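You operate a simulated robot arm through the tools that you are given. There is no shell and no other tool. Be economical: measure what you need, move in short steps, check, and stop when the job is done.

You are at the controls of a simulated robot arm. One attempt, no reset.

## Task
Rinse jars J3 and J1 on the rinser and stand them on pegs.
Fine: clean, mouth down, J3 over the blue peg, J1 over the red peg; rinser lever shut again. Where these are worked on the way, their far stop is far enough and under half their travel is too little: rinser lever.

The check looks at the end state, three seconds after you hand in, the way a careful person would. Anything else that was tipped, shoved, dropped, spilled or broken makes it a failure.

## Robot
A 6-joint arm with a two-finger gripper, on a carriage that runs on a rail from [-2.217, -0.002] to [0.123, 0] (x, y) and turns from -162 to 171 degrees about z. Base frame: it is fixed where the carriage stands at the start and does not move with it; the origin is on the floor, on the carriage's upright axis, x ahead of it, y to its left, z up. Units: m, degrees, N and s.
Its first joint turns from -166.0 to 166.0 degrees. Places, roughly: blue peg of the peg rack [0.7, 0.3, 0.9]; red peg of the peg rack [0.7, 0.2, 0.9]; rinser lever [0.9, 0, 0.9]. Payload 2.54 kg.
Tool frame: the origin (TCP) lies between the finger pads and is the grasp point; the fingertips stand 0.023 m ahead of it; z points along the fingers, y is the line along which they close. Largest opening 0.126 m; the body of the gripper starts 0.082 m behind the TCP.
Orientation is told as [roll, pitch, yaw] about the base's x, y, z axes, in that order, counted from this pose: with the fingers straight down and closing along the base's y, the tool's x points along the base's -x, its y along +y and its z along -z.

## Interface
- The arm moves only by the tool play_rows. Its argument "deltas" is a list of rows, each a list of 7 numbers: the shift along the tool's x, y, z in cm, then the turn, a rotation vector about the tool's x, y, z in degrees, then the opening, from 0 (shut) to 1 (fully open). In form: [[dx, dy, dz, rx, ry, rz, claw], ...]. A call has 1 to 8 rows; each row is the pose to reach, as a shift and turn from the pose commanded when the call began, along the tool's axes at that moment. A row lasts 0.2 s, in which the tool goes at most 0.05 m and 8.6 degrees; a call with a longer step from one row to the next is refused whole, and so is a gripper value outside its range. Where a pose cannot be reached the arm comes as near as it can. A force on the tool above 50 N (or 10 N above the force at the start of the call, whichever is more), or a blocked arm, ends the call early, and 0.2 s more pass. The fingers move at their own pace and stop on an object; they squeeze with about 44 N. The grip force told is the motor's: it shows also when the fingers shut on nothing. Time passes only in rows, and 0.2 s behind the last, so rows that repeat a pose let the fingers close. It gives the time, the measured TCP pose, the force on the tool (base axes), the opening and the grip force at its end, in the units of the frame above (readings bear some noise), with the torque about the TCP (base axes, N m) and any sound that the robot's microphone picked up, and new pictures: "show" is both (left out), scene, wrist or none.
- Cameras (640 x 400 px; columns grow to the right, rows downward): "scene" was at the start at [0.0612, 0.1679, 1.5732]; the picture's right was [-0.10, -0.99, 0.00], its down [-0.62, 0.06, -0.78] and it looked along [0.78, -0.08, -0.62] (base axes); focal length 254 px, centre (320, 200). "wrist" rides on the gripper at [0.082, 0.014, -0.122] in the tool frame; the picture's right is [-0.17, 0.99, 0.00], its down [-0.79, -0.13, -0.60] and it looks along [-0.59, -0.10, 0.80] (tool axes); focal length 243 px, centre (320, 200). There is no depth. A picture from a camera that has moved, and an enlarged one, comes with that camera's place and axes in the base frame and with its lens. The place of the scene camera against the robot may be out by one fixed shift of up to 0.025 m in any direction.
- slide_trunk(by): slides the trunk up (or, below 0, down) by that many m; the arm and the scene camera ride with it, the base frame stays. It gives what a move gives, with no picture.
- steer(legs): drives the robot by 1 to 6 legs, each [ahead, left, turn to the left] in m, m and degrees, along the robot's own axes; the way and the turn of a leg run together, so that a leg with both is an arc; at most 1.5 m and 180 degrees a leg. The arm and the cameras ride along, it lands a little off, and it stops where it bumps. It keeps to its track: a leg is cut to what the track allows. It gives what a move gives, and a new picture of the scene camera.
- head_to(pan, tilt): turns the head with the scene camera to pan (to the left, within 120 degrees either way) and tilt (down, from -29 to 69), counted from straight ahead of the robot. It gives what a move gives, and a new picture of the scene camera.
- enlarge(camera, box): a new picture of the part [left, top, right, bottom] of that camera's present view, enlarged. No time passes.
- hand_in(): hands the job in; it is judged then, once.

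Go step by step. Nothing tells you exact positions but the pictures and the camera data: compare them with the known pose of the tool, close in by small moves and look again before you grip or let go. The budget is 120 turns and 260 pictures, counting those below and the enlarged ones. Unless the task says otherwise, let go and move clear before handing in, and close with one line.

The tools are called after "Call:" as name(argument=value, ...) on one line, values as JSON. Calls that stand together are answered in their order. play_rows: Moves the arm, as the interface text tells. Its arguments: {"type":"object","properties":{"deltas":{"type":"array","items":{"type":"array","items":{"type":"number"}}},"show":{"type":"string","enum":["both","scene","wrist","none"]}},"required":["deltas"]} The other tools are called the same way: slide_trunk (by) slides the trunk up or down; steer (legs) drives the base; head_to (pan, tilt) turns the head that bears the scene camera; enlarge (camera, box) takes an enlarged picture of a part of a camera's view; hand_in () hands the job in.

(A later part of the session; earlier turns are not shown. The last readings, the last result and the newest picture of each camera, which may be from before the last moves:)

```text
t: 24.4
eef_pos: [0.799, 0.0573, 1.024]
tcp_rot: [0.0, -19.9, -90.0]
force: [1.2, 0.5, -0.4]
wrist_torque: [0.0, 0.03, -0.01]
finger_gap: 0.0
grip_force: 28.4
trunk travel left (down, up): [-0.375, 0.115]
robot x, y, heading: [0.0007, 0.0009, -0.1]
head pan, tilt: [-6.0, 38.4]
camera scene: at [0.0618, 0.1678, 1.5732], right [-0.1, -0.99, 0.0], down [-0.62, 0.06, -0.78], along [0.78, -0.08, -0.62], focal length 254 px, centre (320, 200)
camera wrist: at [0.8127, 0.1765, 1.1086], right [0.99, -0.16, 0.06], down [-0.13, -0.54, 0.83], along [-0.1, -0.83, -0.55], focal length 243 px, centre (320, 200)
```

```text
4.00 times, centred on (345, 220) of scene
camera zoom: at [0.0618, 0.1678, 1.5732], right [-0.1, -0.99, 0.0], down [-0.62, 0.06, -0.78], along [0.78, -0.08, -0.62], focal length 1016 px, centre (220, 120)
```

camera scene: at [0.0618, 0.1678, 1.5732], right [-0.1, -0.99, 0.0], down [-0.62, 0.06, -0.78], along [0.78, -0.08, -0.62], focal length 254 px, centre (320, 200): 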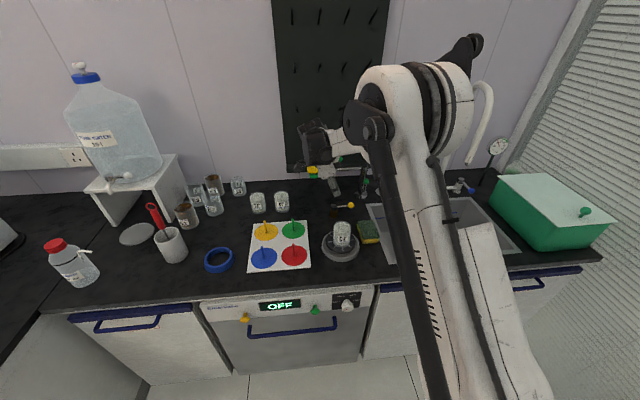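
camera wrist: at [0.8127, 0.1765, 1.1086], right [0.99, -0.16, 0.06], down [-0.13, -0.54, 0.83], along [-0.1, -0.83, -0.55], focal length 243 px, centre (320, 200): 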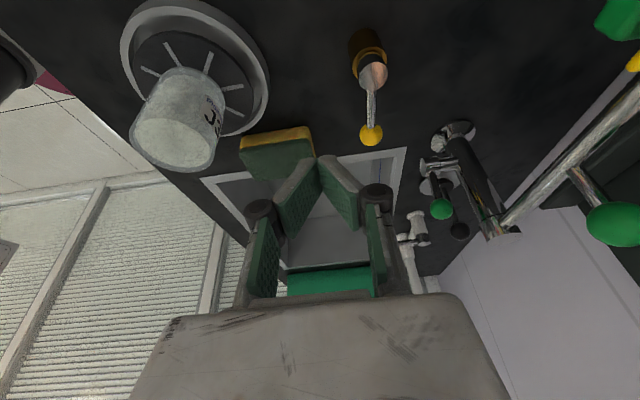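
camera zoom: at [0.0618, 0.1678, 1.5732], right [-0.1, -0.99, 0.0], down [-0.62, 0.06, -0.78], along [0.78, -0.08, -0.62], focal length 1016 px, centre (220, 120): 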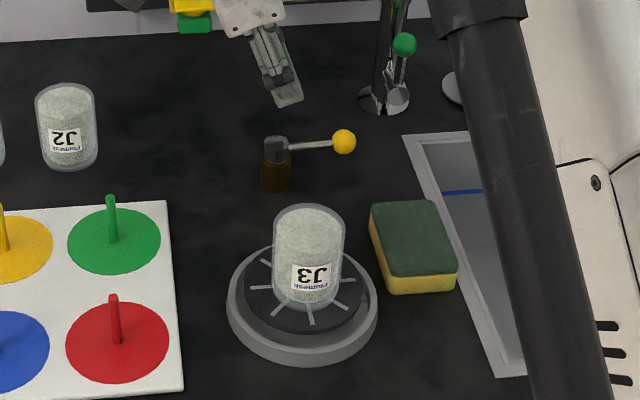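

The lever turns about a vertical post at ≈(0.85, 0.058) with its ball at ≈(0.852, −0.017, 0.905). I'll straighten the tool and turn back to yaw 0 so the hand is thin along x for pushing.

Call:
play_rows(deltas=[[0, 0, -2, 0, 7, 0, 0], [0, 0, -4, 0, 14, 0, 0], [0, 0, -6, 0, 20, 0, 0], [0, 0, -6, 0, 20, 0, 0]], show="none")

Call:
play_rows(deltas=[[0, 0, 0, 0, 0, -8.5, 0], [0, 0, 0, 0, 0, -17, 0], [0, 0, 0, 0, 0, -25.5, 0], [0, 0, 0, 0, 0, -34, 0], [0, 0, 0, 0, 0, -42.5, 0], [0, 0, 0, 0, 0, -51, 0], [0, 0, 0, 0, 0, -59.5, 0], [0, 0, 0, 0, 0, -68, 0]], show="none")

Call:
play_rows(deltas=[[0, 0, 0, 0, 0, -8.5, 0], [0, 0, 0, 0, 0, -17, 0], [0, 0, 0, 0, 0, -22, 0], [0, 0, 0, 0, 0, -22, 0]])

```text
t: 25.4
eef_pos: [0.7989, 0.0769, 1.0819]
tcp_rot: [0.1, 0.0, -90.1]
force: [-0.1, 0.1, 0.1]
wrist_torque: [0.0, 0.0, -0.01]
finger_gap: 0.0
grip_force: 28.0
trunk travel left (down, up): [-0.375, 0.115]
robot x, y, heading: [0.0021, -0.0011, -0.1]
head pan, tilt: [-6.0, 38.4]
```

```text
t: 27.2
eef_pos: [0.8, 0.077, 1.0796]
tcp_rot: [0.0, 0.0, -21.9]
force: [-0.2, -1.3, -0.1]
wrist_torque: [0.0, -0.03, 0.01]
finger_gap: 0.0
grip_force: 27.9
trunk travel left (down, up): [-0.375, 0.115]
robot x, y, heading: [0.0004, 0.0006, 0.3]
head pan, tilt: [-6.0, 38.4]
```

```text
t: 28.2
eef_pos: [0.7987, 0.0776, 1.0808]
tcp_rot: [-0.1, 0.0, 0.1]
force: [0.2, 0.5, 0.3]
wrist_torque: [0.01, 0.01, 0.0]
finger_gap: 0.0003
grip_force: 28.3
trunk travel left (down, up): [-0.375, 0.115]
robot x, y, heading: [-0.0022, -0.0014, -0.1]
head pan, tilt: [-6.0, 38.4]
camera scene: at [0.0612, 0.1679, 1.5732], right [-0.1, -0.99, 0.0], down [-0.62, 0.06, -0.78], along [0.78, -0.08, -0.62], focal length 254 px, centre (320, 200)
camera wrist: at [0.7156, 0.0923, 1.2012], right [0.16, 0.99, 0.0], down [0.79, -0.13, 0.6], along [0.59, -0.1, -0.8], focal length 243 px, centre (320, 200)
```

scene: 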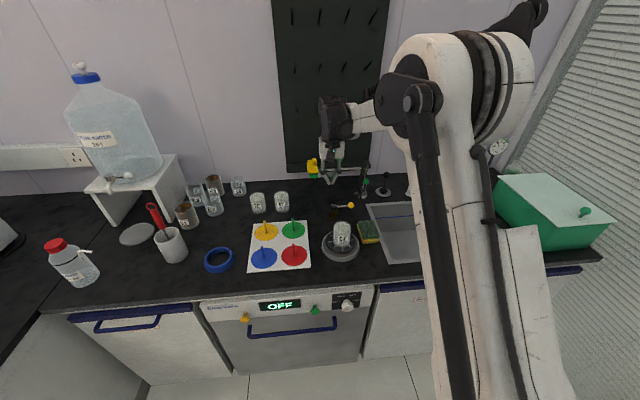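
wrist: 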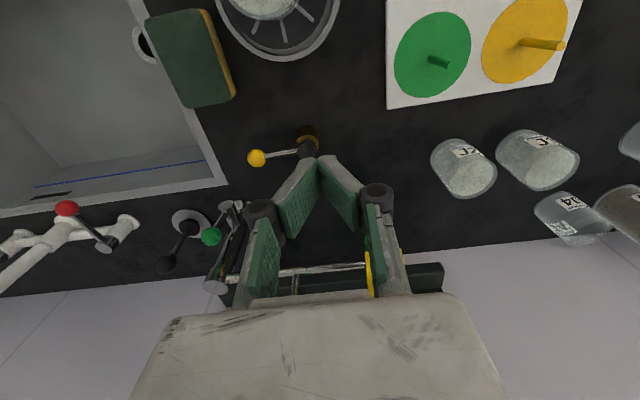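

Clear view of the lever. I'll place the closed fingertips just in front (robot side) of the ball and try a gentle push away first.

Call:
play_rows(deltas=[[-0.8, -4, 1, 0, 0, 0, 0], [-1.6, -8, 2, 0, 0, 0, 0], [-1.6, -8.8, 6, 0, 0, 0, 0], [-1.6, -8.8, 10, 0, 0, 0, 0], [-1.6, -8.8, 14, 0, 0, 0, 0], [-1.6, -8.8, 17.6, 0, 0, 0, 0], [-1.6, -8.8, 17.6, 0, 0, 0, 0]])

```text
t: 29.8
eef_pos: [0.8148, -0.011, 0.9042]
tcp_rot: [0.1, -0.1, -0.1]
force: [0.0, 0.4, -0.4]
wrist_torque: [-0.01, 0.02, 0.01]
finger_gap: 0.0
grip_force: 28.3
trunk travel left (down, up): [-0.375, 0.115]
robot x, y, heading: [-0.0028, 0.0017, -0.2]
head pan, tilt: [-6.0, 38.4]
camera scene: at [0.0615, 0.168, 1.5732], right [-0.1, -0.99, 0.0], down [-0.62, 0.06, -0.78], along [0.78, -0.08, -0.62], focal length 254 px, centre (320, 200)
camera wrist: at [0.7322, 0.0044, 1.0243], right [0.17, 0.99, 0.0], down [0.79, -0.13, 0.6], along [0.59, -0.1, -0.8], focal length 243 px, centre (320, 200)
```

scene: 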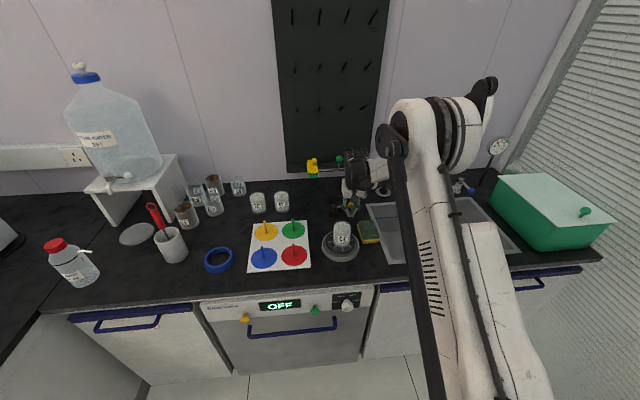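
wrist: 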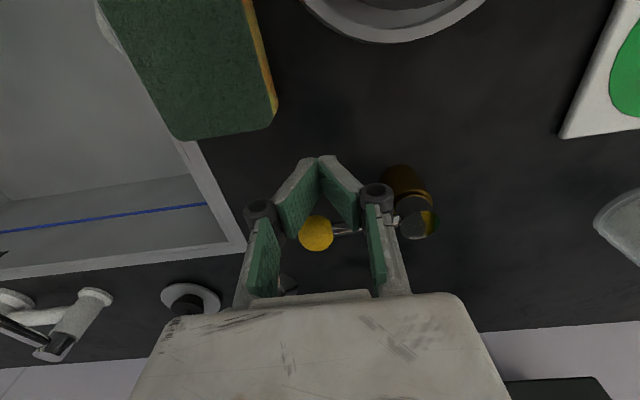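

Call:
play_rows(deltas=[[-0.8, 0, 0, 0, 0, 0, 0], [-1.6, 0, 0, 0, 0, 0, 0], [-2.2, 0, 0, 0, 0, 0, 0], [-2.8, 0, 0, 0, 0, 0, 0]], show="wrist")

```text
t: 30.6
eef_pos: [0.8299, -0.0107, 0.9054]
tcp_rot: [0.0, 0.6, -0.1]
force: [-20.7, 1.9, 0.0]
wrist_torque: [-0.09, 0.08, -0.16]
finger_gap: 0.0
grip_force: 28.0
trunk travel left (down, up): [-0.375, 0.115]
robot x, y, heading: [-0.0011, 0.0017, 0.1]
head pan, tilt: [-6.0, 38.4]
stopped in row 3: the force on the tool passed its limit at 58 N (the readings are from after the stop); the commanded pose is now the measured one
camera wrist: at [0.7472, 0.0043, 1.0261], right [0.17, 0.99, 0.0], down [0.8, -0.13, 0.59], along [0.58, -0.1, -0.81], focal length 243 px, centre (320, 200)
```

wrist: 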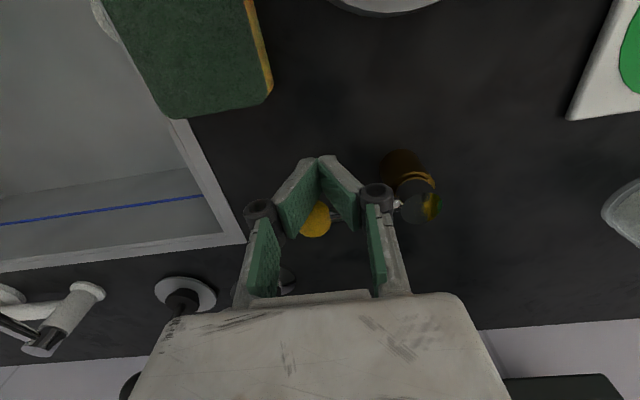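

That's a hard stop, so the lever opens toward the robot. Back off, hop over and push from behind.

Call:
play_rows(deltas=[[1.5, 0, 0, 0, 0, 0, 0], [1.5, 0, -4, 0, 0, 0, 0], [1.5, 0, -7, 0, 0, 0, 0], [-2.5, 0, -7.5, 0, 0, 0, 0], [-6, 0, -7.5, 0, 0, 0, 0], [-6, 0, -7.5, 0, 0, 0, 0]])

Call:
enlarge(camera="scene", box=[300, 140, 420, 230])

```text
t: 32.0
eef_pos: [0.8929, -0.0108, 0.9779]
tcp_rot: [0.0, 0.5, 0.0]
force: [-0.2, 0.6, -0.1]
wrist_torque: [-0.03, 0.0, 0.02]
finger_gap: 0.0002
grip_force: 28.0
trunk travel left (down, up): [-0.375, 0.115]
robot x, y, heading: [0.0004, -0.0005, -0.1]
head pan, tilt: [-6.0, 38.4]
camera scene: at [0.0607, 0.1679, 1.5732], right [-0.1, -0.99, 0.0], down [-0.62, 0.06, -0.78], along [0.78, -0.08, -0.62], focal length 254 px, centre (320, 200)
camera wrist: at [0.8097, 0.0042, 1.0993], right [0.17, 0.99, 0.0], down [0.8, -0.13, 0.59], along [0.58, -0.1, -0.81], focal length 243 px, centre (320, 200)
```

scene: 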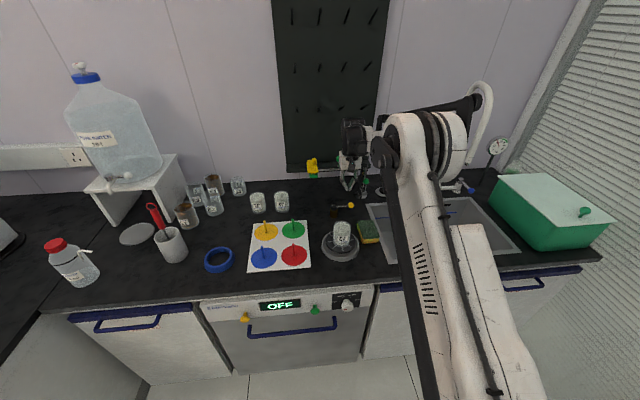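
wrist: 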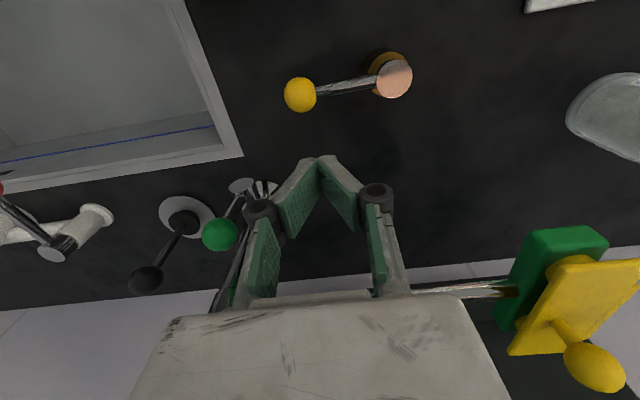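

```text
4.44 times, centred on (360, 185) of scene
camera zoom: at [0.0607, 0.1679, 1.5732], right [-0.1, -0.99, 0.0], down [-0.62, 0.06, -0.78], along [0.78, -0.08, -0.62], focal length 1129 px, centre (142, 267)
```

zoom: 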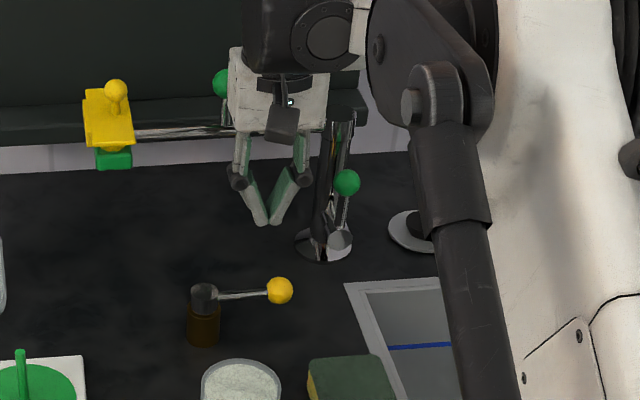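

Position is clear of the faucet. Descend behind the rod.

Call:
play_rows(deltas=[[0.6, 1, 2.5, 0, 0, 0, 0], [0.6, 1, 5, 0, 0, 0, 0], [0.6, 1, 7.3, 0, 0, 0, 0], [0.6, 1, 7.3, 0, 0, 0, 0]], show="wrist")

```text
t: 33.0
eef_pos: [0.8856, -0.0013, 0.9043]
tcp_rot: [0.0, 0.5, -0.1]
force: [0.3, 0.0, -1.0]
wrist_torque: [-0.02, 0.04, 0.03]
finger_gap: 0.0001
grip_force: 28.5
trunk travel left (down, up): [-0.375, 0.115]
robot x, y, heading: [0.0006, 0.0014, -0.2]
head pan, tilt: [-6.0, 38.4]
camera wrist: at [0.8032, 0.014, 1.0257], right [0.17, 0.99, 0.0], down [0.8, -0.13, 0.59], along [0.58, -0.1, -0.81], focal length 243 px, centre (320, 200)
```

wrist: 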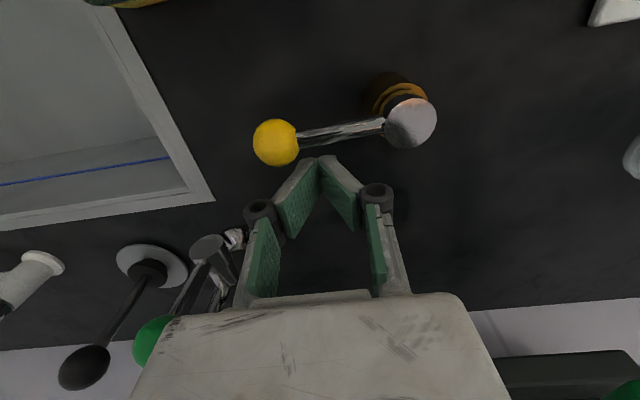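

Fingertips are right behind the rod. Push gently toward the robot.

Call:
play_rows(deltas=[[1, 0, 0, 0, 0, 0, 0], [2, 0, 0, 0, 0, 0, 0], [3, 0, 0, 0, 0, 0, 0], [4, 0, 0, 0, 0, 0, 0], [5, 0, 0, 0, 0, 0, 0]], show="wrist")

```text
t: 34.2
eef_pos: [0.8351, -0.0016, 0.9057]
tcp_rot: [0.0, 0.4, -0.1]
force: [0.5, -0.1, 1.4]
wrist_torque: [0.02, 0.01, 0.01]
finger_gap: 0.0
grip_force: 28.3
trunk travel left (down, up): [-0.375, 0.115]
robot x, y, heading: [-0.0012, -0.0009, 0.1]
head pan, tilt: [-6.0, 38.4]
camera wrist: at [0.7529, 0.0139, 1.0265], right [0.17, 0.99, 0.0], down [0.8, -0.13, 0.59], along [0.58, -0.1, -0.81], focal length 243 px, centre (320, 200)
```

wrist: 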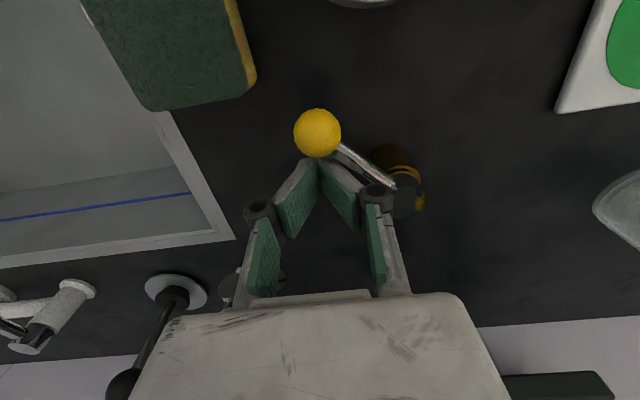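

The lever swings freely this way. Follow the arc to the far stop.

Call:
play_rows(deltas=[[1.5, 0.6, 0, 0, 0, 0, 0], [2.85, 1.5, 0, 0, 0, 0, 0], [3.8, 2.7, 0, 0, 0, 0, 0], [4.3, 4, 0, 0, 0, 0, 0], [4.4, 4.6, 0, 0, 0, 0, 0]])

Call:
enlarge(camera="scene", box=[300, 180, 400, 270])

```text
t: 35.0
eef_pos: [0.8061, 0.0159, 0.9053]
tcp_rot: [-0.3, -0.2, -0.5]
force: [18.3, -5.7, 0.9]
wrist_torque: [-0.05, -0.02, -0.23]
finger_gap: 0.0
grip_force: 28.6
trunk travel left (down, up): [-0.375, 0.115]
robot x, y, heading: [0.0005, -0.0027, -0.4]
head pan, tilt: [-6.0, 38.4]
stopped in row 3: the force on the tool passed its limit at 62 N (the readings are from after the stop); the commanded pose is now the measured one
camera scene: at [0.0633, 0.1677, 1.5731], right [-0.11, -0.99, 0.0], down [-0.62, 0.07, -0.78], along [0.78, -0.08, -0.62], focal length 254 px, centre (320, 200)
camera wrist: at [0.7234, 0.0321, 1.0261], right [0.17, 0.98, 0.0], down [0.79, -0.14, 0.6], along [0.59, -0.11, -0.8], focal length 243 px, centre (320, 200)
```

scene: 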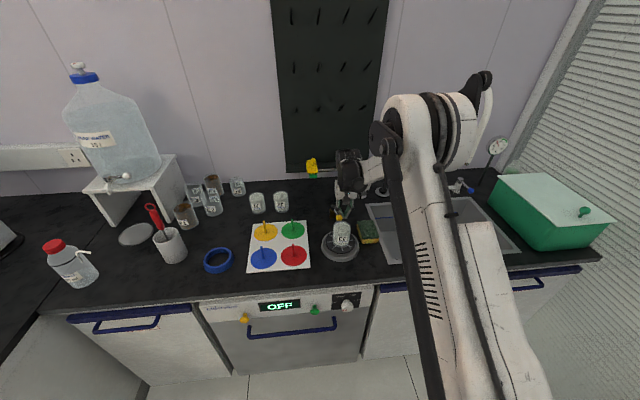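
wrist: 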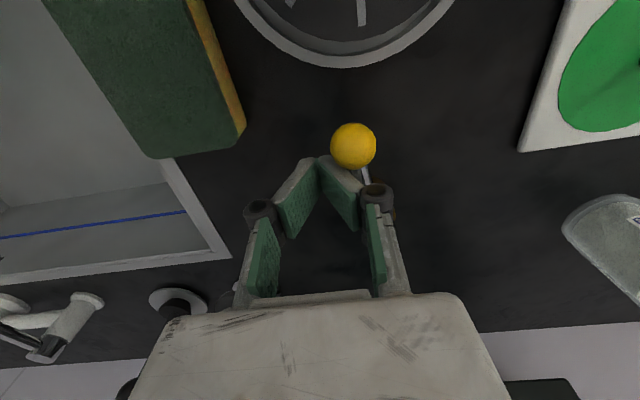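

```text
4.44 times, centred on (350, 225) of scene
camera zoom: at [0.0633, 0.1677, 1.5731], right [-0.11, -0.99, 0.0], down [-0.62, 0.07, -0.78], along [0.78, -0.08, -0.62], focal length 1129 px, centre (187, 89)
```

zoom: 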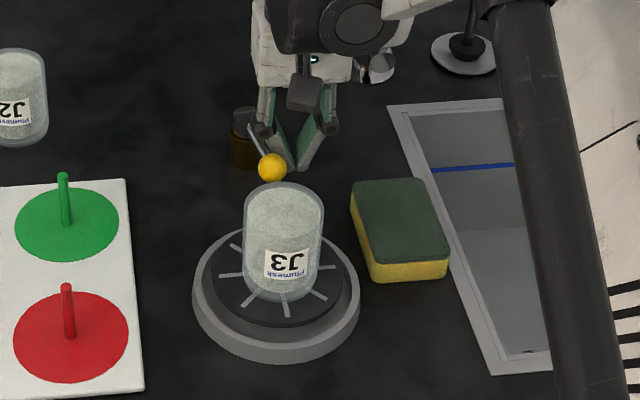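

The lever is at its far stop (~75°), no spray without pressing. Back off and rise, then come over J3 with yaw 0, fingers open.

Call:
play_rows(deltas=[[-1, -0.6, 0, 0.3, 0.2, -0.5, 0], [-1, -0.6, -4.5, 0.3, 0.2, -0.5, 0], [-1, -0.6, -9, 0.3, 0.2, -0.5, 0.2], [1, 0, -13, 0.3, 0.2, -0.5, 0.4], [5, 1.5, -14, 0.3, 0.2, -0.5, 0.6], [9, 2.8, -14.5, 0.3, 0.2, -0.5, 0.75], [12.6, 3.5, -14.5, 0.3, 0.2, -0.5, 0.75], [12.6, 3.5, -14.5, 0.3, 0.2, -0.5, 0.75]])

```text
t: 36.8
eef_pos: [0.6786, 0.0532, 1.0513]
tcp_rot: [-0.5, 0.3, 0.0]
force: [-0.4, -0.1, 0.2]
wrist_torque: [-0.01, 0.0, 0.01]
finger_gap: 0.0946
grip_force: 0.1
trunk travel left (down, up): [-0.375, 0.115]
robot x, y, heading: [-0.0014, -0.0027, -0.2]
head pan, tilt: [-6.0, 38.4]
camera scene: at [0.061, 0.1678, 1.5732], right [-0.11, -0.99, 0.0], down [-0.62, 0.07, -0.78], along [0.78, -0.08, -0.62], focal length 254 px, centre (320, 200)
camera wrist: at [0.5955, 0.0692, 1.1723], right [0.16, 0.99, -0.01], down [0.79, -0.13, 0.6], along [0.59, -0.1, -0.8], focal length 243 px, centre (320, 200)
```

scene: 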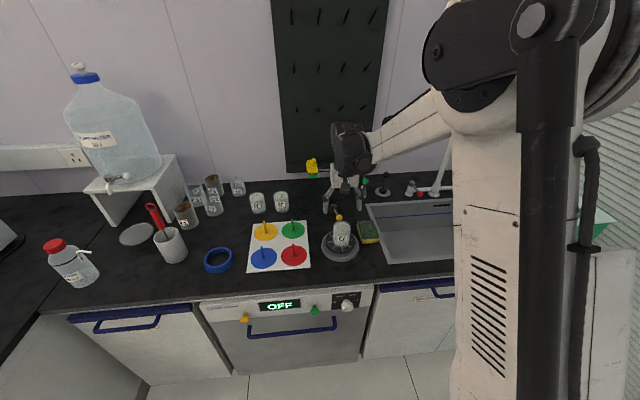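
wrist: 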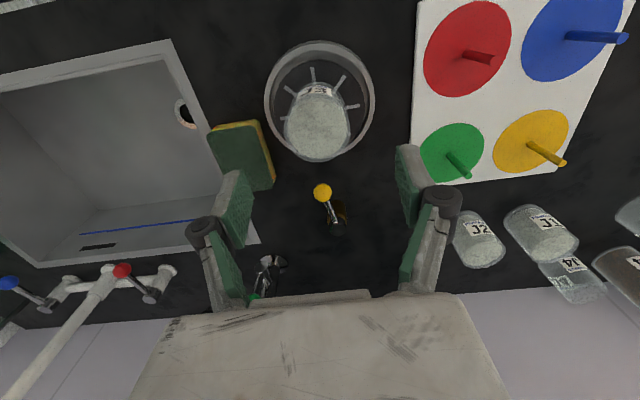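

J3 is centred under the gripper. Descend and grip.

Call:
play_rows(deltas=[[0, 0, 4, -0.5, -0.3, 0, 0.75], [0, -0.1, 8, -0.5, -0.3, 0, 0.75], [0, -0.1, 11, -0.5, -0.3, 0, 0.75], [0, -0.1, 13, -0.5, -0.3, 0, 0.75], [0, -0.1, 13, -0.5, -0.3, 0, 0.75]])

```text
t: 38.0
eef_pos: [0.6783, 0.0515, 0.9221]
tcp_rot: [0.0, -0.2, 0.1]
force: [0.3, 0.1, 0.4]
wrist_torque: [-0.02, 0.0, 0.01]
finger_gap: 0.0946
grip_force: 0.0
trunk travel left (down, up): [-0.375, 0.115]
robot x, y, heading: [-0.0001, 0.0004, -0.0]
head pan, tilt: [-6.0, 38.4]
camera scene: at [0.0615, 0.1678, 1.5732], right [-0.11, -0.99, 0.0], down [-0.62, 0.07, -0.78], along [0.78, -0.08, -0.62], focal length 254 px, centre (320, 200)
camera wrist: at [0.5944, 0.0659, 1.0422], right [0.16, 0.99, 0.0], down [0.79, -0.13, 0.6], along [0.59, -0.1, -0.8], focal length 243 px, centre (320, 200)
```

scene: 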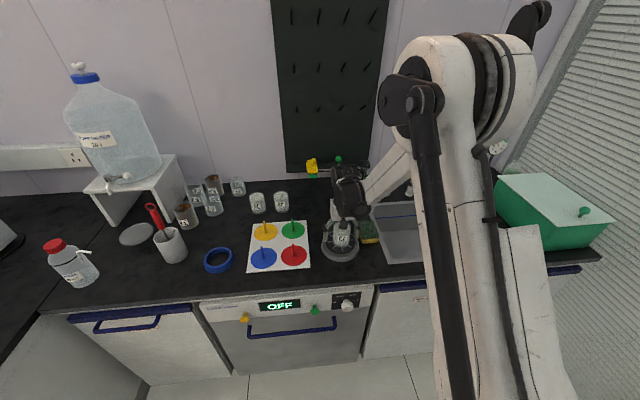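
wrist: 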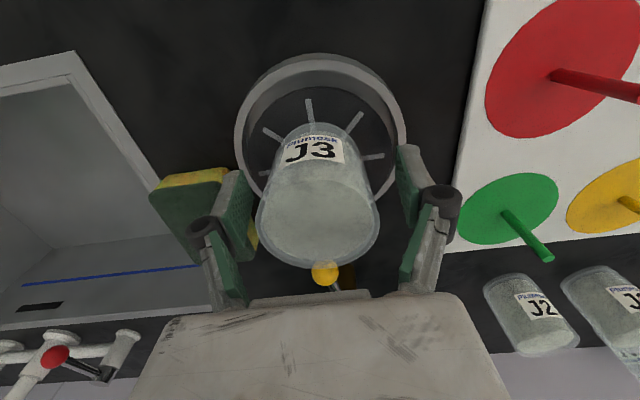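

Grip, then press down 6 mm and hold to spray.

Call:
play_rows(deltas=[[0, 0, 0, 0, 0, 0, 0.4], [0, 0, 0, 0, 0, 0, 0.4], [0, 0, 0, 0, 0, 0, 0.4], [0, 0, 0.4, 0, 0, 0, 0.4], [0, 0, 0.8, 0, 0, 0, 0.4], [0, 0, 0.8, 0, 0, 0, 0.4], [0, 0, 0.8, 0, 0, 0, 0.4], [0, 0, 0.8, 0, 0, 0, 0.4]])

```text
t: 39.8
eef_pos: [0.6771, 0.052, 0.9128]
tcp_rot: [0.1, 0.0, 0.2]
force: [1.1, -2.0, 4.6]
wrist_torque: [-0.08, -0.01, 0.01]
finger_gap: 0.0607
grip_force: 44.4
trunk travel left (down, up): [-0.375, 0.115]
robot x, y, heading: [0.0028, 0.0019, -0.2]
head pan, tilt: [-6.0, 38.4]
camera scene: at [0.0612, 0.1677, 1.5733], right [-0.11, -0.99, 0.0], down [-0.62, 0.07, -0.78], along [0.78, -0.08, -0.62], focal length 254 px, centre (320, 200)
camera wrist: at [0.5944, 0.0664, 1.034], right [0.16, 0.99, 0.0], down [0.79, -0.13, 0.6], along [0.59, -0.1, -0.8], focal length 243 px, centre (320, 200)
```

scene: 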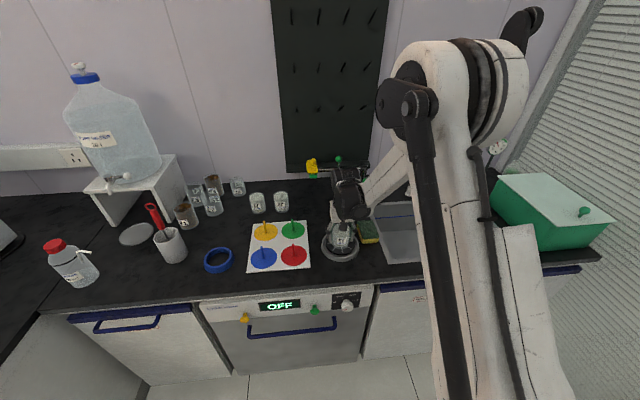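
wrist: 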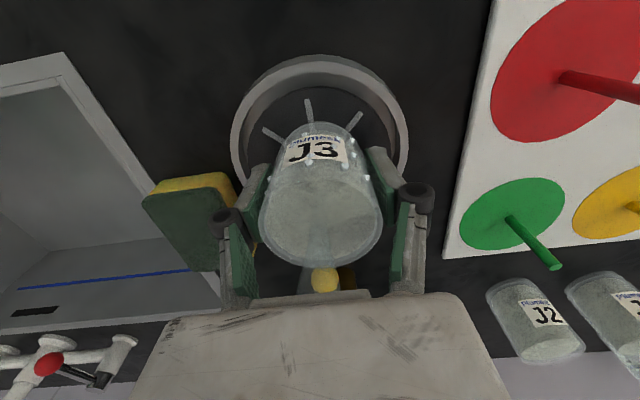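

Spray droplets are visible — it works. Hold for a few seconds, a little deeper.

Call:
play_rows(deltas=[[0, 0, 0.3, 0, 0, 0, 0.4], [0, 0, 0.3, 0, 0, 0, 0.4], [0, 0, 0.3, 0, 0, 0, 0.4], [0, 0, 0.3, 0, 0, 0, 0.4], [0, 0, 0.3, 0, 0, 0, 0.4], [0, 0, 0.3, 0, 0, 0, 0.4], [0, 0, 0.3, 0, 0, 0, 0.4], [0, 0, 0.3, 0, 0, 0, 0.4]], show="none")

Call:
enlarge(camera="wrist", box=[220, 80, 420, 290])

```text
t: 41.6
eef_pos: [0.6776, 0.0515, 0.9099]
tcp_rot: [0.1, -0.1, 0.1]
force: [-2.2, 0.4, 5.4]
wrist_torque: [0.04, 0.08, 0.03]
finger_gap: 0.0605
grip_force: 43.3
trunk travel left (down, up): [-0.375, 0.115]
robot x, y, heading: [0.0001, 0.0006, -0.0]
head pan, tilt: [-6.0, 38.4]
```

```text
1.90 times, centred on (320, 185) of wrist
camera zoom: at [0.5944, 0.0664, 1.0312], right [0.16, 0.99, 0.0], down [0.79, -0.13, 0.6], along [0.59, -0.1, -0.8], focal length 462 px, centre (320, 229)
```

zoom: 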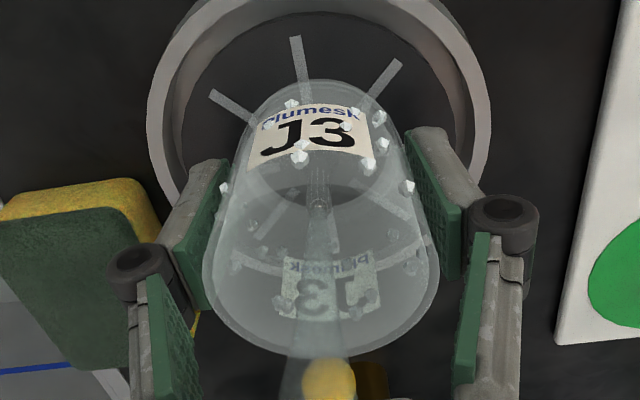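

The film is visibly gone. Hold a bit longer to be sure, then lift.

Call:
play_rows(deltas=[[0, 0, 0, 0, 0, 0, 0.4], [0, 0, 0, 0, 0, 0, 0.4], [0, 0, 0, 0, 0, 0, 0.4], [0, 0, 0, 0, 0, 0, 0.4], [0, 0, 0, 0, 0, 0, 0.4], [0, 0, 0, 0, 0, 0, 0.4], [0, 0, 0, 0, 0, 0, 0.4], [0, 0, 0, 0, 0, 0, 0.4]], show="none")

Call:
enlarge(camera="wrist", box=[220, 80, 420, 290])

Call:
play_rows(deltas=[[0, 0, -0.7, 0, 0, 0, 0.4], [0, 0, -1.4, 0, 0, 0, 0.4], [0, 0, -1.6, 0, 0, 0, 0.4], [0, 0, -1.6, 0, 0, 0, 0.4], [0, 0, -3, 0, 0, 0, 0.4], [0, 0, -6, 0, 0, 0, 0.4], [0, 0, -9, 0, 0, 0, 0.4], [0, 0, -9, 0, 0, 0, 0.4]])

```text
t: 43.4
eef_pos: [0.6781, 0.0526, 0.9112]
tcp_rot: [0.0, 0.0, 0.0]
force: [-1.2, 1.0, 4.3]
wrist_torque: [0.05, -0.01, 0.02]
finger_gap: 0.0608
grip_force: 43.4
trunk travel left (down, up): [-0.375, 0.115]
robot x, y, heading: [-0.002, -0.0028, -0.3]
head pan, tilt: [-6.0, 38.4]
```

```text
1.90 times, centred on (320, 185) of wrist
camera zoom: at [0.5945, 0.0664, 1.0312], right [0.16, 0.99, 0.0], down [0.79, -0.13, 0.6], along [0.59, -0.1, -0.8], focal length 462 px, centre (320, 229)
```

zoom: 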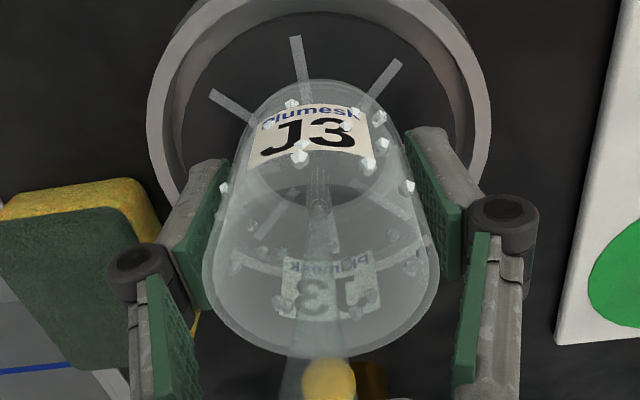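

```text
t: 45.2
eef_pos: [0.6773, 0.052, 1.0004]
tcp_rot: [-0.1, -0.1, 0.1]
force: [-0.3, 0.0, -0.7]
wrist_torque: [0.02, 0.0, 0.02]
finger_gap: 0.0605
grip_force: 44.3
trunk travel left (down, up): [-0.375, 0.115]
robot x, y, heading: [-0.0027, 0.0018, -0.1]
head pan, tilt: [-6.0, 38.4]
camera scene: at [0.0612, 0.1678, 1.5732], right [-0.11, -0.99, 0.0], down [-0.62, 0.07, -0.78], along [0.78, -0.08, -0.62], focal length 254 px, centre (320, 200)
camera wrist: at [0.5946, 0.0672, 1.121], right [0.16, 0.99, 0.0], down [0.79, -0.13, 0.6], along [0.59, -0.1, -0.8], focal length 243 px, centre (320, 200)
```

scene: 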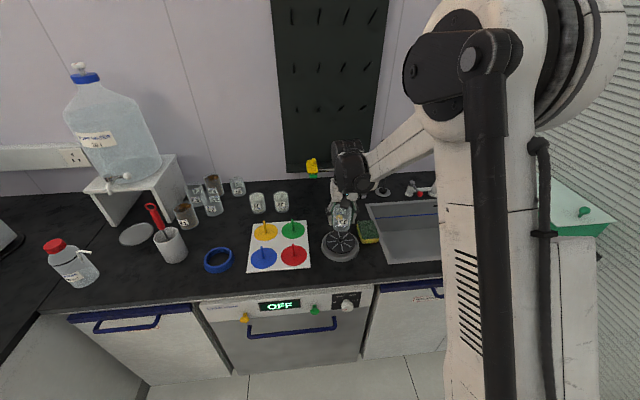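
wrist: 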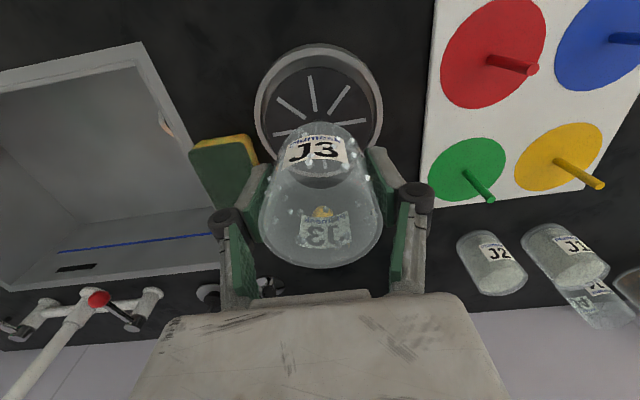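

J3 is clean and held. Carry it over to the blue peg at (0.652, 0.327), staying high.

Call:
play_rows(deltas=[[0.5, 4.6, 0, 0, 0, 0, 0.4], [0.9, 9.2, 0, 0, 0, 0, 0.4], [1.3, 13.8, 0, 0, 0, 0, 0.4], [1.8, 18.4, 0, 0, 0, 0, 0.4], [2.2, 23, 0, 0, 0, 0, 0.4], [2.5, 27.5, 0, 0, 0, 0, 0.4], [2.5, 27.5, 0, 0, 0, 0, 0.4]])

Call:
enlarge(camera="wrist", box=[200, 60, 440, 290])

Call:
enlarge(camera="scene", box=[220, 190, 330, 280])

```text
t: 46.8
eef_pos: [0.6531, 0.3287, 1.0005]
tcp_rot: [-0.1, -0.1, 0.1]
force: [0.3, 0.9, -1.3]
wrist_torque: [-0.03, -0.01, 0.02]
finger_gap: 0.0604
grip_force: 43.8
trunk travel left (down, up): [-0.375, 0.115]
robot x, y, heading: [-0.0032, 0.0016, -0.2]
head pan, tilt: [-6.0, 38.4]
camera scene: at [0.0614, 0.1686, 1.5731], right [-0.11, -0.99, 0.0], down [-0.62, 0.07, -0.78], along [0.78, -0.08, -0.62], focal length 254 px, centre (320, 200)
camera wrist: at [0.5691, 0.3423, 1.1206], right [0.16, 0.99, 0.0], down [0.79, -0.13, 0.6], along [0.59, -0.1, -0.8], focal length 243 px, centre (320, 200)
```

scene: 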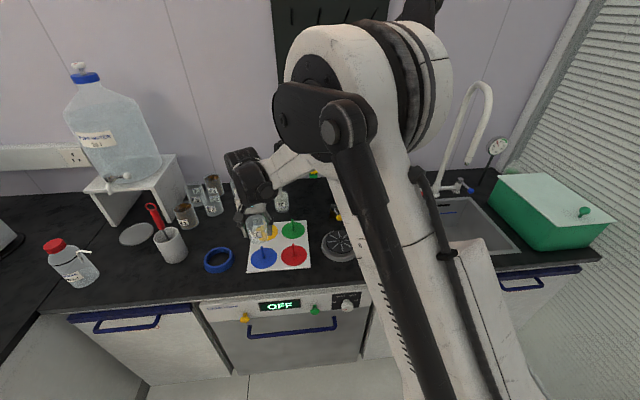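
wrist: 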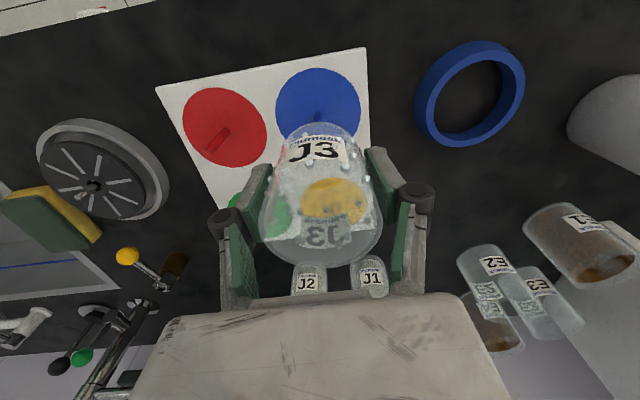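

```text
1.74 times, centred on (320, 175) of wrist
camera zoom: at [0.5691, 0.3423, 1.1206], right [0.16, 0.99, 0.0], down [0.79, -0.13, 0.6], along [0.59, -0.1, -0.8], focal length 422 px, centre (320, 244)
```

zoom: 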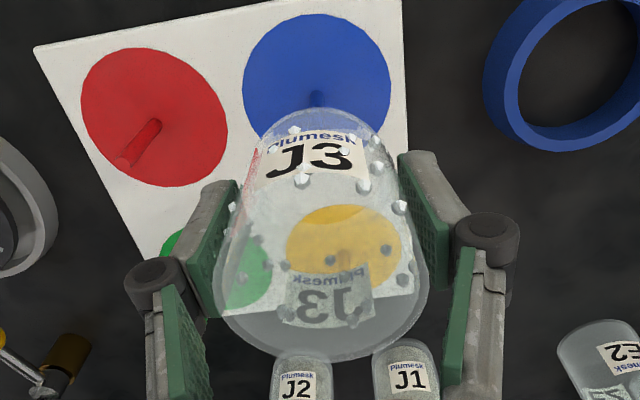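

```text
4.44 times, centred on (275, 235) of scene
camera zoom: at [0.0614, 0.1686, 1.5731], right [-0.11, -0.99, 0.0], down [-0.62, 0.07, -0.78], along [0.78, -0.08, -0.62], focal length 1129 px, centre (520, 44)
```

zoom: 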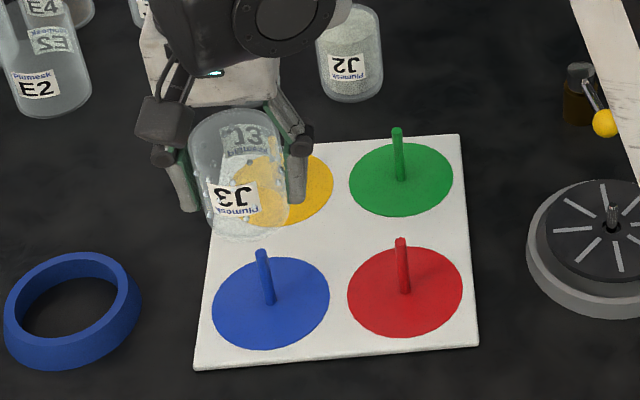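

Peg base confirmed at ≈(0.652, 0.327); the jar is centred over it with ±2 cm slack. Lower onto the peg.

Call:
play_rows(deltas=[[0, -0.1, 2, 0, 0, 0, 0.4], [0, -0.1, 4, 0, 0, 0, 0.4], [0, -0.1, 6, 0, 0, 0, 0.4], [0, -0.1, 8, 0, 0, 0, 0.4], [0, -0.1, 9, 0, 0, 0, 0.4], [0, -0.1, 9, 0, 0, 0, 0.4]])

Call:
enlarge(camera="scene", box=[220, 190, 330, 280])

```text
t: 48.2
eef_pos: [0.6525, 0.326, 0.9094]
tcp_rot: [-0.1, -0.1, 0.1]
force: [0.2, 0.1, -2.3]
wrist_torque: [0.03, -0.01, 0.0]
finger_gap: 0.0605
grip_force: 43.9
trunk travel left (down, up): [-0.375, 0.115]
robot x, y, heading: [0.0008, -0.0022, -0.3]
head pan, tilt: [-6.0, 38.4]
camera scene: at [0.0614, 0.1679, 1.5732], right [-0.11, -0.99, 0.0], down [-0.62, 0.07, -0.78], along [0.78, -0.08, -0.62], focal length 254 px, centre (320, 200)
camera wrist: at [0.5695, 0.341, 1.0301], right [0.16, 0.99, 0.0], down [0.79, -0.13, 0.6], along [0.59, -0.1, -0.8], focal length 243 px, centre (320, 200)
```

scene: 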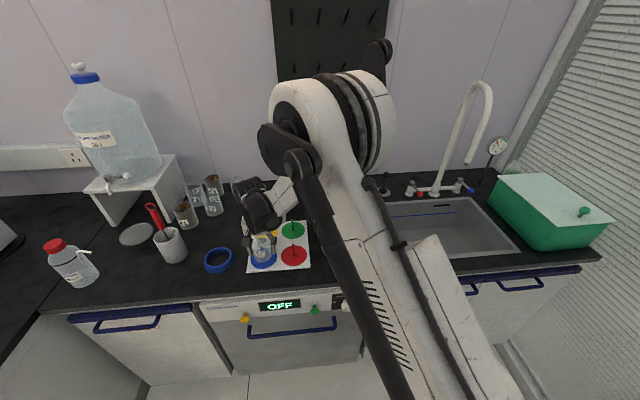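
wrist: 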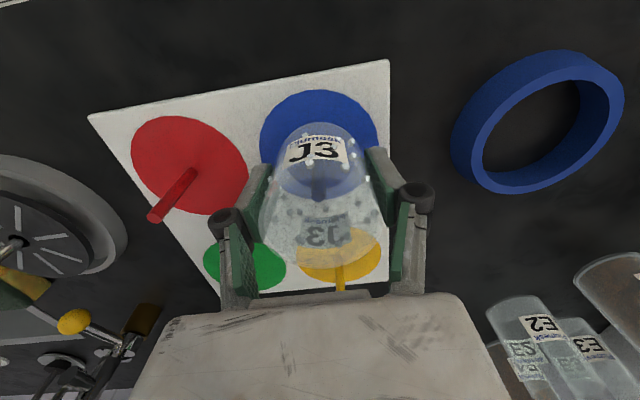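

```text
4.44 times, centred on (275, 235) of scene
camera zoom: at [0.0614, 0.1679, 1.5732], right [-0.11, -0.99, 0.0], down [-0.62, 0.07, -0.78], along [0.78, -0.08, -0.62], focal length 1129 px, centre (520, 44)
```

zoom: 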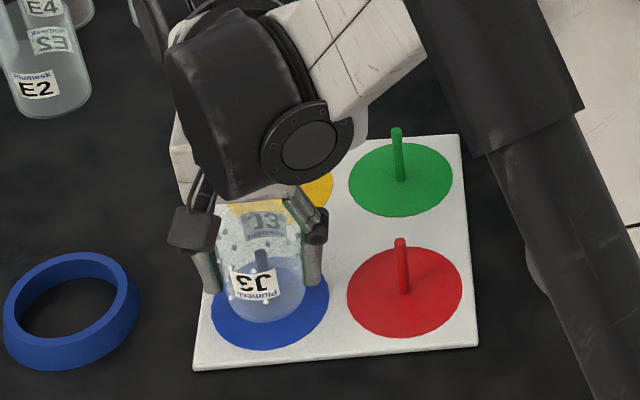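

The peg is inside the jar. Lower the last millimetres until contact.

Call:
play_rows(deltas=[[0, 0, 0.3, 0, 0, 0, 0.4], [0, 0, 0.3, 0, 0, 0, 0.4]], show="none")

Call:
play_rows(deltas=[[0, 0, 0.2, 0, 0, 0, 0.4], [0, 0, 0.2, 0, 0, 0, 0.4]], show="none")

Call:
play_rows(deltas=[[0, 0, 0.2, 0, 0, 0, 0.4], [0, 0, 0.2, 0, 0, 0, 0.4]], show="none")

```text
t: 48.8
eef_pos: [0.652, 0.327, 0.907]
tcp_rot: [0.0, -0.2, 0.1]
force: [0.4, 0.2, -1.9]
wrist_torque: [-0.02, 0.02, -0.03]
finger_gap: 0.0606
grip_force: 44.0
trunk travel left (down, up): [-0.375, 0.115]
robot x, y, heading: [-0.0014, -0.0049, -0.2]
head pan, tilt: [-6.0, 38.4]
```

```text
t: 49.4
eef_pos: [0.6529, 0.328, 0.9039]
tcp_rot: [0.0, -0.1, 0.2]
force: [0.0, -0.7, -1.4]
wrist_torque: [0.01, -0.02, 0.0]
finger_gap: 0.0605
grip_force: 43.8
trunk travel left (down, up): [-0.375, 0.115]
robot x, y, heading: [0.0014, -0.0015, -0.1]
head pan, tilt: [-6.0, 38.4]
```

```text
t: 50.0
eef_pos: [0.6542, 0.3251, 0.903]
tcp_rot: [0.0, -0.1, 0.1]
force: [-0.1, 0.4, -0.9]
wrist_torque: [-0.01, 0.02, -0.01]
finger_gap: 0.0605
grip_force: 43.9
trunk travel left (down, up): [-0.375, 0.115]
robot x, y, heading: [0.0023, -0.0003, -0.1]
head pan, tilt: [-6.0, 38.4]
```

Call:
play_rows(deltas=[[0, 0, 0.2, 0, 0, 0, 0.4], [0, 0, 0.2, 0, 0, 0, 0.4]], show="none")

Call:
play_rows(deltas=[[0, 0, 0.2, 0, 0, 0, 0.4], [0, 0, 0.2, 0, 0, 0, 0.4]], show="none")

Call:
enlarge(camera="scene", box=[235, 215, 305, 280])

```text
t: 50.6
eef_pos: [0.6544, 0.3261, 0.9007]
tcp_rot: [-0.1, -0.1, 0.1]
force: [-1.0, -0.4, -0.8]
wrist_torque: [-0.01, -0.02, -0.01]
finger_gap: 0.0604
grip_force: 44.1
trunk travel left (down, up): [-0.375, 0.115]
robot x, y, heading: [0.0009, 0.0036, -0.0]
head pan, tilt: [-6.0, 38.4]
```

```text
t: 51.2
eef_pos: [0.6525, 0.3262, 0.9008]
tcp_rot: [0.0, -0.2, 0.1]
force: [2.9, 0.2, 11.5]
wrist_torque: [-0.11, 0.06, 0.07]
finger_gap: 0.0604
grip_force: 44.0
trunk travel left (down, up): [-0.375, 0.115]
robot x, y, heading: [-0.0024, -0.0019, -0.1]
head pan, tilt: [-6.0, 38.4]
```

```text
6.15 times, centred on (270, 248) of scene
camera zoom: at [0.0609, 0.1675, 1.5734], right [-0.11, -0.99, 0.0], down [-0.62, 0.07, -0.78], along [0.78, -0.08, -0.62], focal length 1563 px, centre (628, -92)
```

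zoom: 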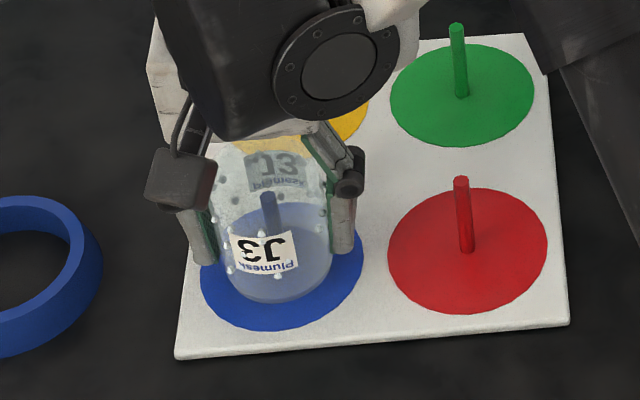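

Contact made (11 N), peg inside. Release and rise straight up.

Call:
play_rows(deltas=[[0, 0, -0.1, 0, 0, 0, 0.4], [0, 0, -0.1, 0, 0, 0, 0.55], [0, 0, -0.1, 0, 0, 0, 0.7], [0, 0, -0.1, 0, 0, 0, 0.7], [0, 0, -4, 0, 0, 0, 0.7], [0, 0, -8, 0, 0, 0, 0.7], [0, 0, -12, 0, 0, 0, 0.7], [0, 0, -14, 0, 0, 0, 0.7]])

```text
t: 53.0
eef_pos: [0.653, 0.3256, 1.0385]
tcp_rot: [0.0, 0.0, 0.0]
force: [-0.5, -0.3, -0.4]
wrist_torque: [-0.02, 0.0, 0.0]
finger_gap: 0.0881
grip_force: 0.1
trunk travel left (down, up): [-0.375, 0.115]
robot x, y, heading: [-0.003, -0.0017, -0.0]
head pan, tilt: [-6.0, 38.4]
camera scene: at [0.0611, 0.1677, 1.5733], right [-0.11, -0.99, 0.0], down [-0.62, 0.07, -0.78], along [0.78, -0.08, -0.62], focal length 254 px, centre (320, 200)
camera wrist: at [0.569, 0.34, 1.1597], right [0.16, 0.99, 0.0], down [0.79, -0.13, 0.6], along [0.59, -0.1, -0.8], focal length 243 px, centre (320, 200)
```

scene: 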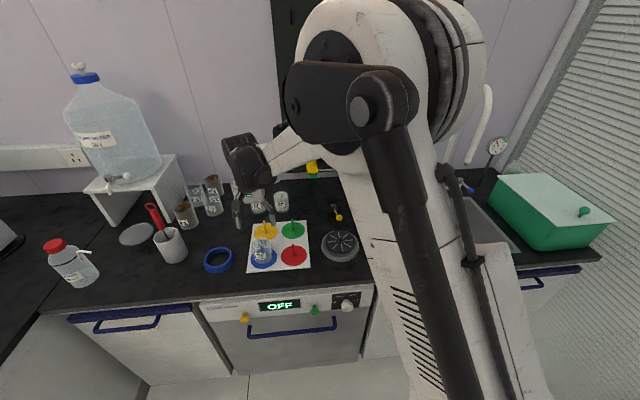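
wrist: 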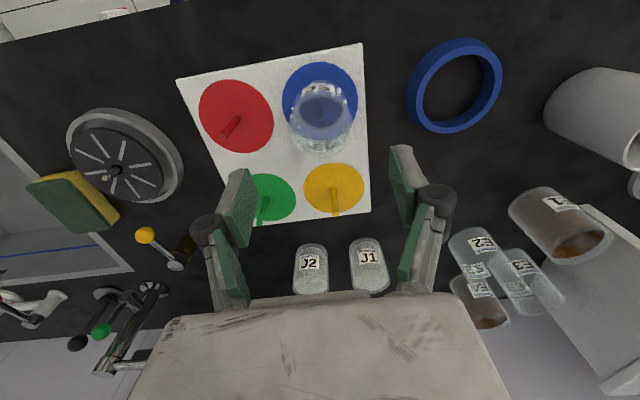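

J3 stands on the blue peg. J1 is at ≈(0.90, 0.366), near the reach limit, so I'll drive the carriage ahead 0.10 m (arm is high and clear).

Call:
steer(legs=[[0.1, 0, 0]])

Call:
play_rows(deltas=[[-2, 2, 0, 0, 0, 0, 0.7], [-4, 4, 0, 0, 0, 0, 0.7], [-4, 4, 0, 0, 0, 0, 0.7]])

```text
t: 54.1
eef_pos: [0.7526, 0.3255, 1.0384]
tcp_rot: [0.0, -0.1, 0.0]
force: [-0.3, -0.5, -0.9]
wrist_torque: [0.01, 0.06, -0.02]
finger_gap: 0.088
grip_force: 0.1
trunk travel left (down, up): [-0.375, 0.115]
robot x, y, heading: [0.1015, 0.0033, -0.3]
head pan, tilt: [-6.0, 38.4]
camera scene: at [0.1618, 0.168, 1.5732], right [-0.11, -0.99, 0.0], down [-0.62, 0.07, -0.78], along [0.78, -0.08, -0.62], focal length 254 px, centre (320, 200)
```

scene: 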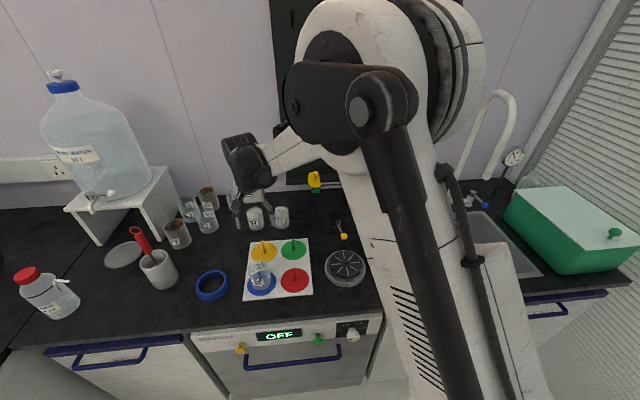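

```text
t: 54.9
eef_pos: [0.7928, 0.3666, 1.0388]
tcp_rot: [0.0, -0.2, 0.1]
force: [0.1, -0.3, 1.3]
wrist_torque: [-0.03, 0.03, 0.0]
finger_gap: 0.0882
grip_force: 0.2
trunk travel left (down, up): [-0.375, 0.115]
robot x, y, heading: [0.1012, -0.0013, -0.0]
head pan, tilt: [-6.0, 38.4]
camera scene: at [0.1616, 0.1683, 1.5732], right [-0.11, -0.99, 0.0], down [-0.62, 0.07, -0.78], along [0.78, -0.08, -0.62], focal length 254 px, centre (320, 200)
camera wrist: at [0.7088, 0.3813, 1.1591], right [0.16, 0.99, 0.0], down [0.79, -0.13, 0.6], along [0.59, -0.1, -0.8], focal length 243 px, centre (320, 200)
```

scene: 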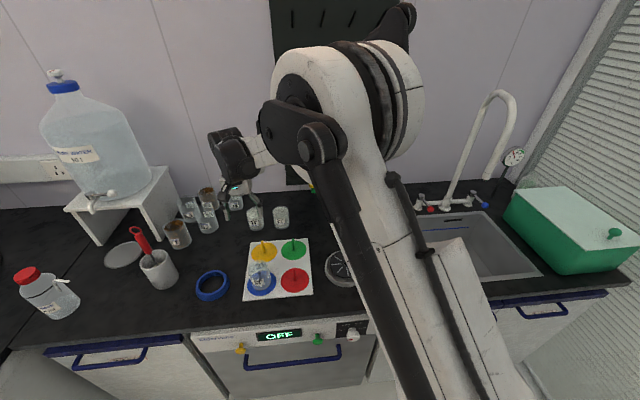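
wrist: 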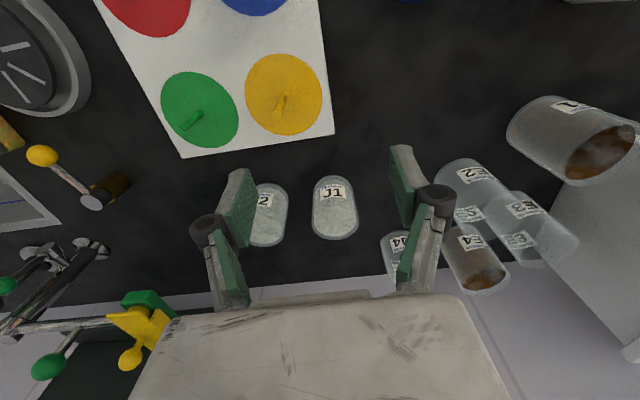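

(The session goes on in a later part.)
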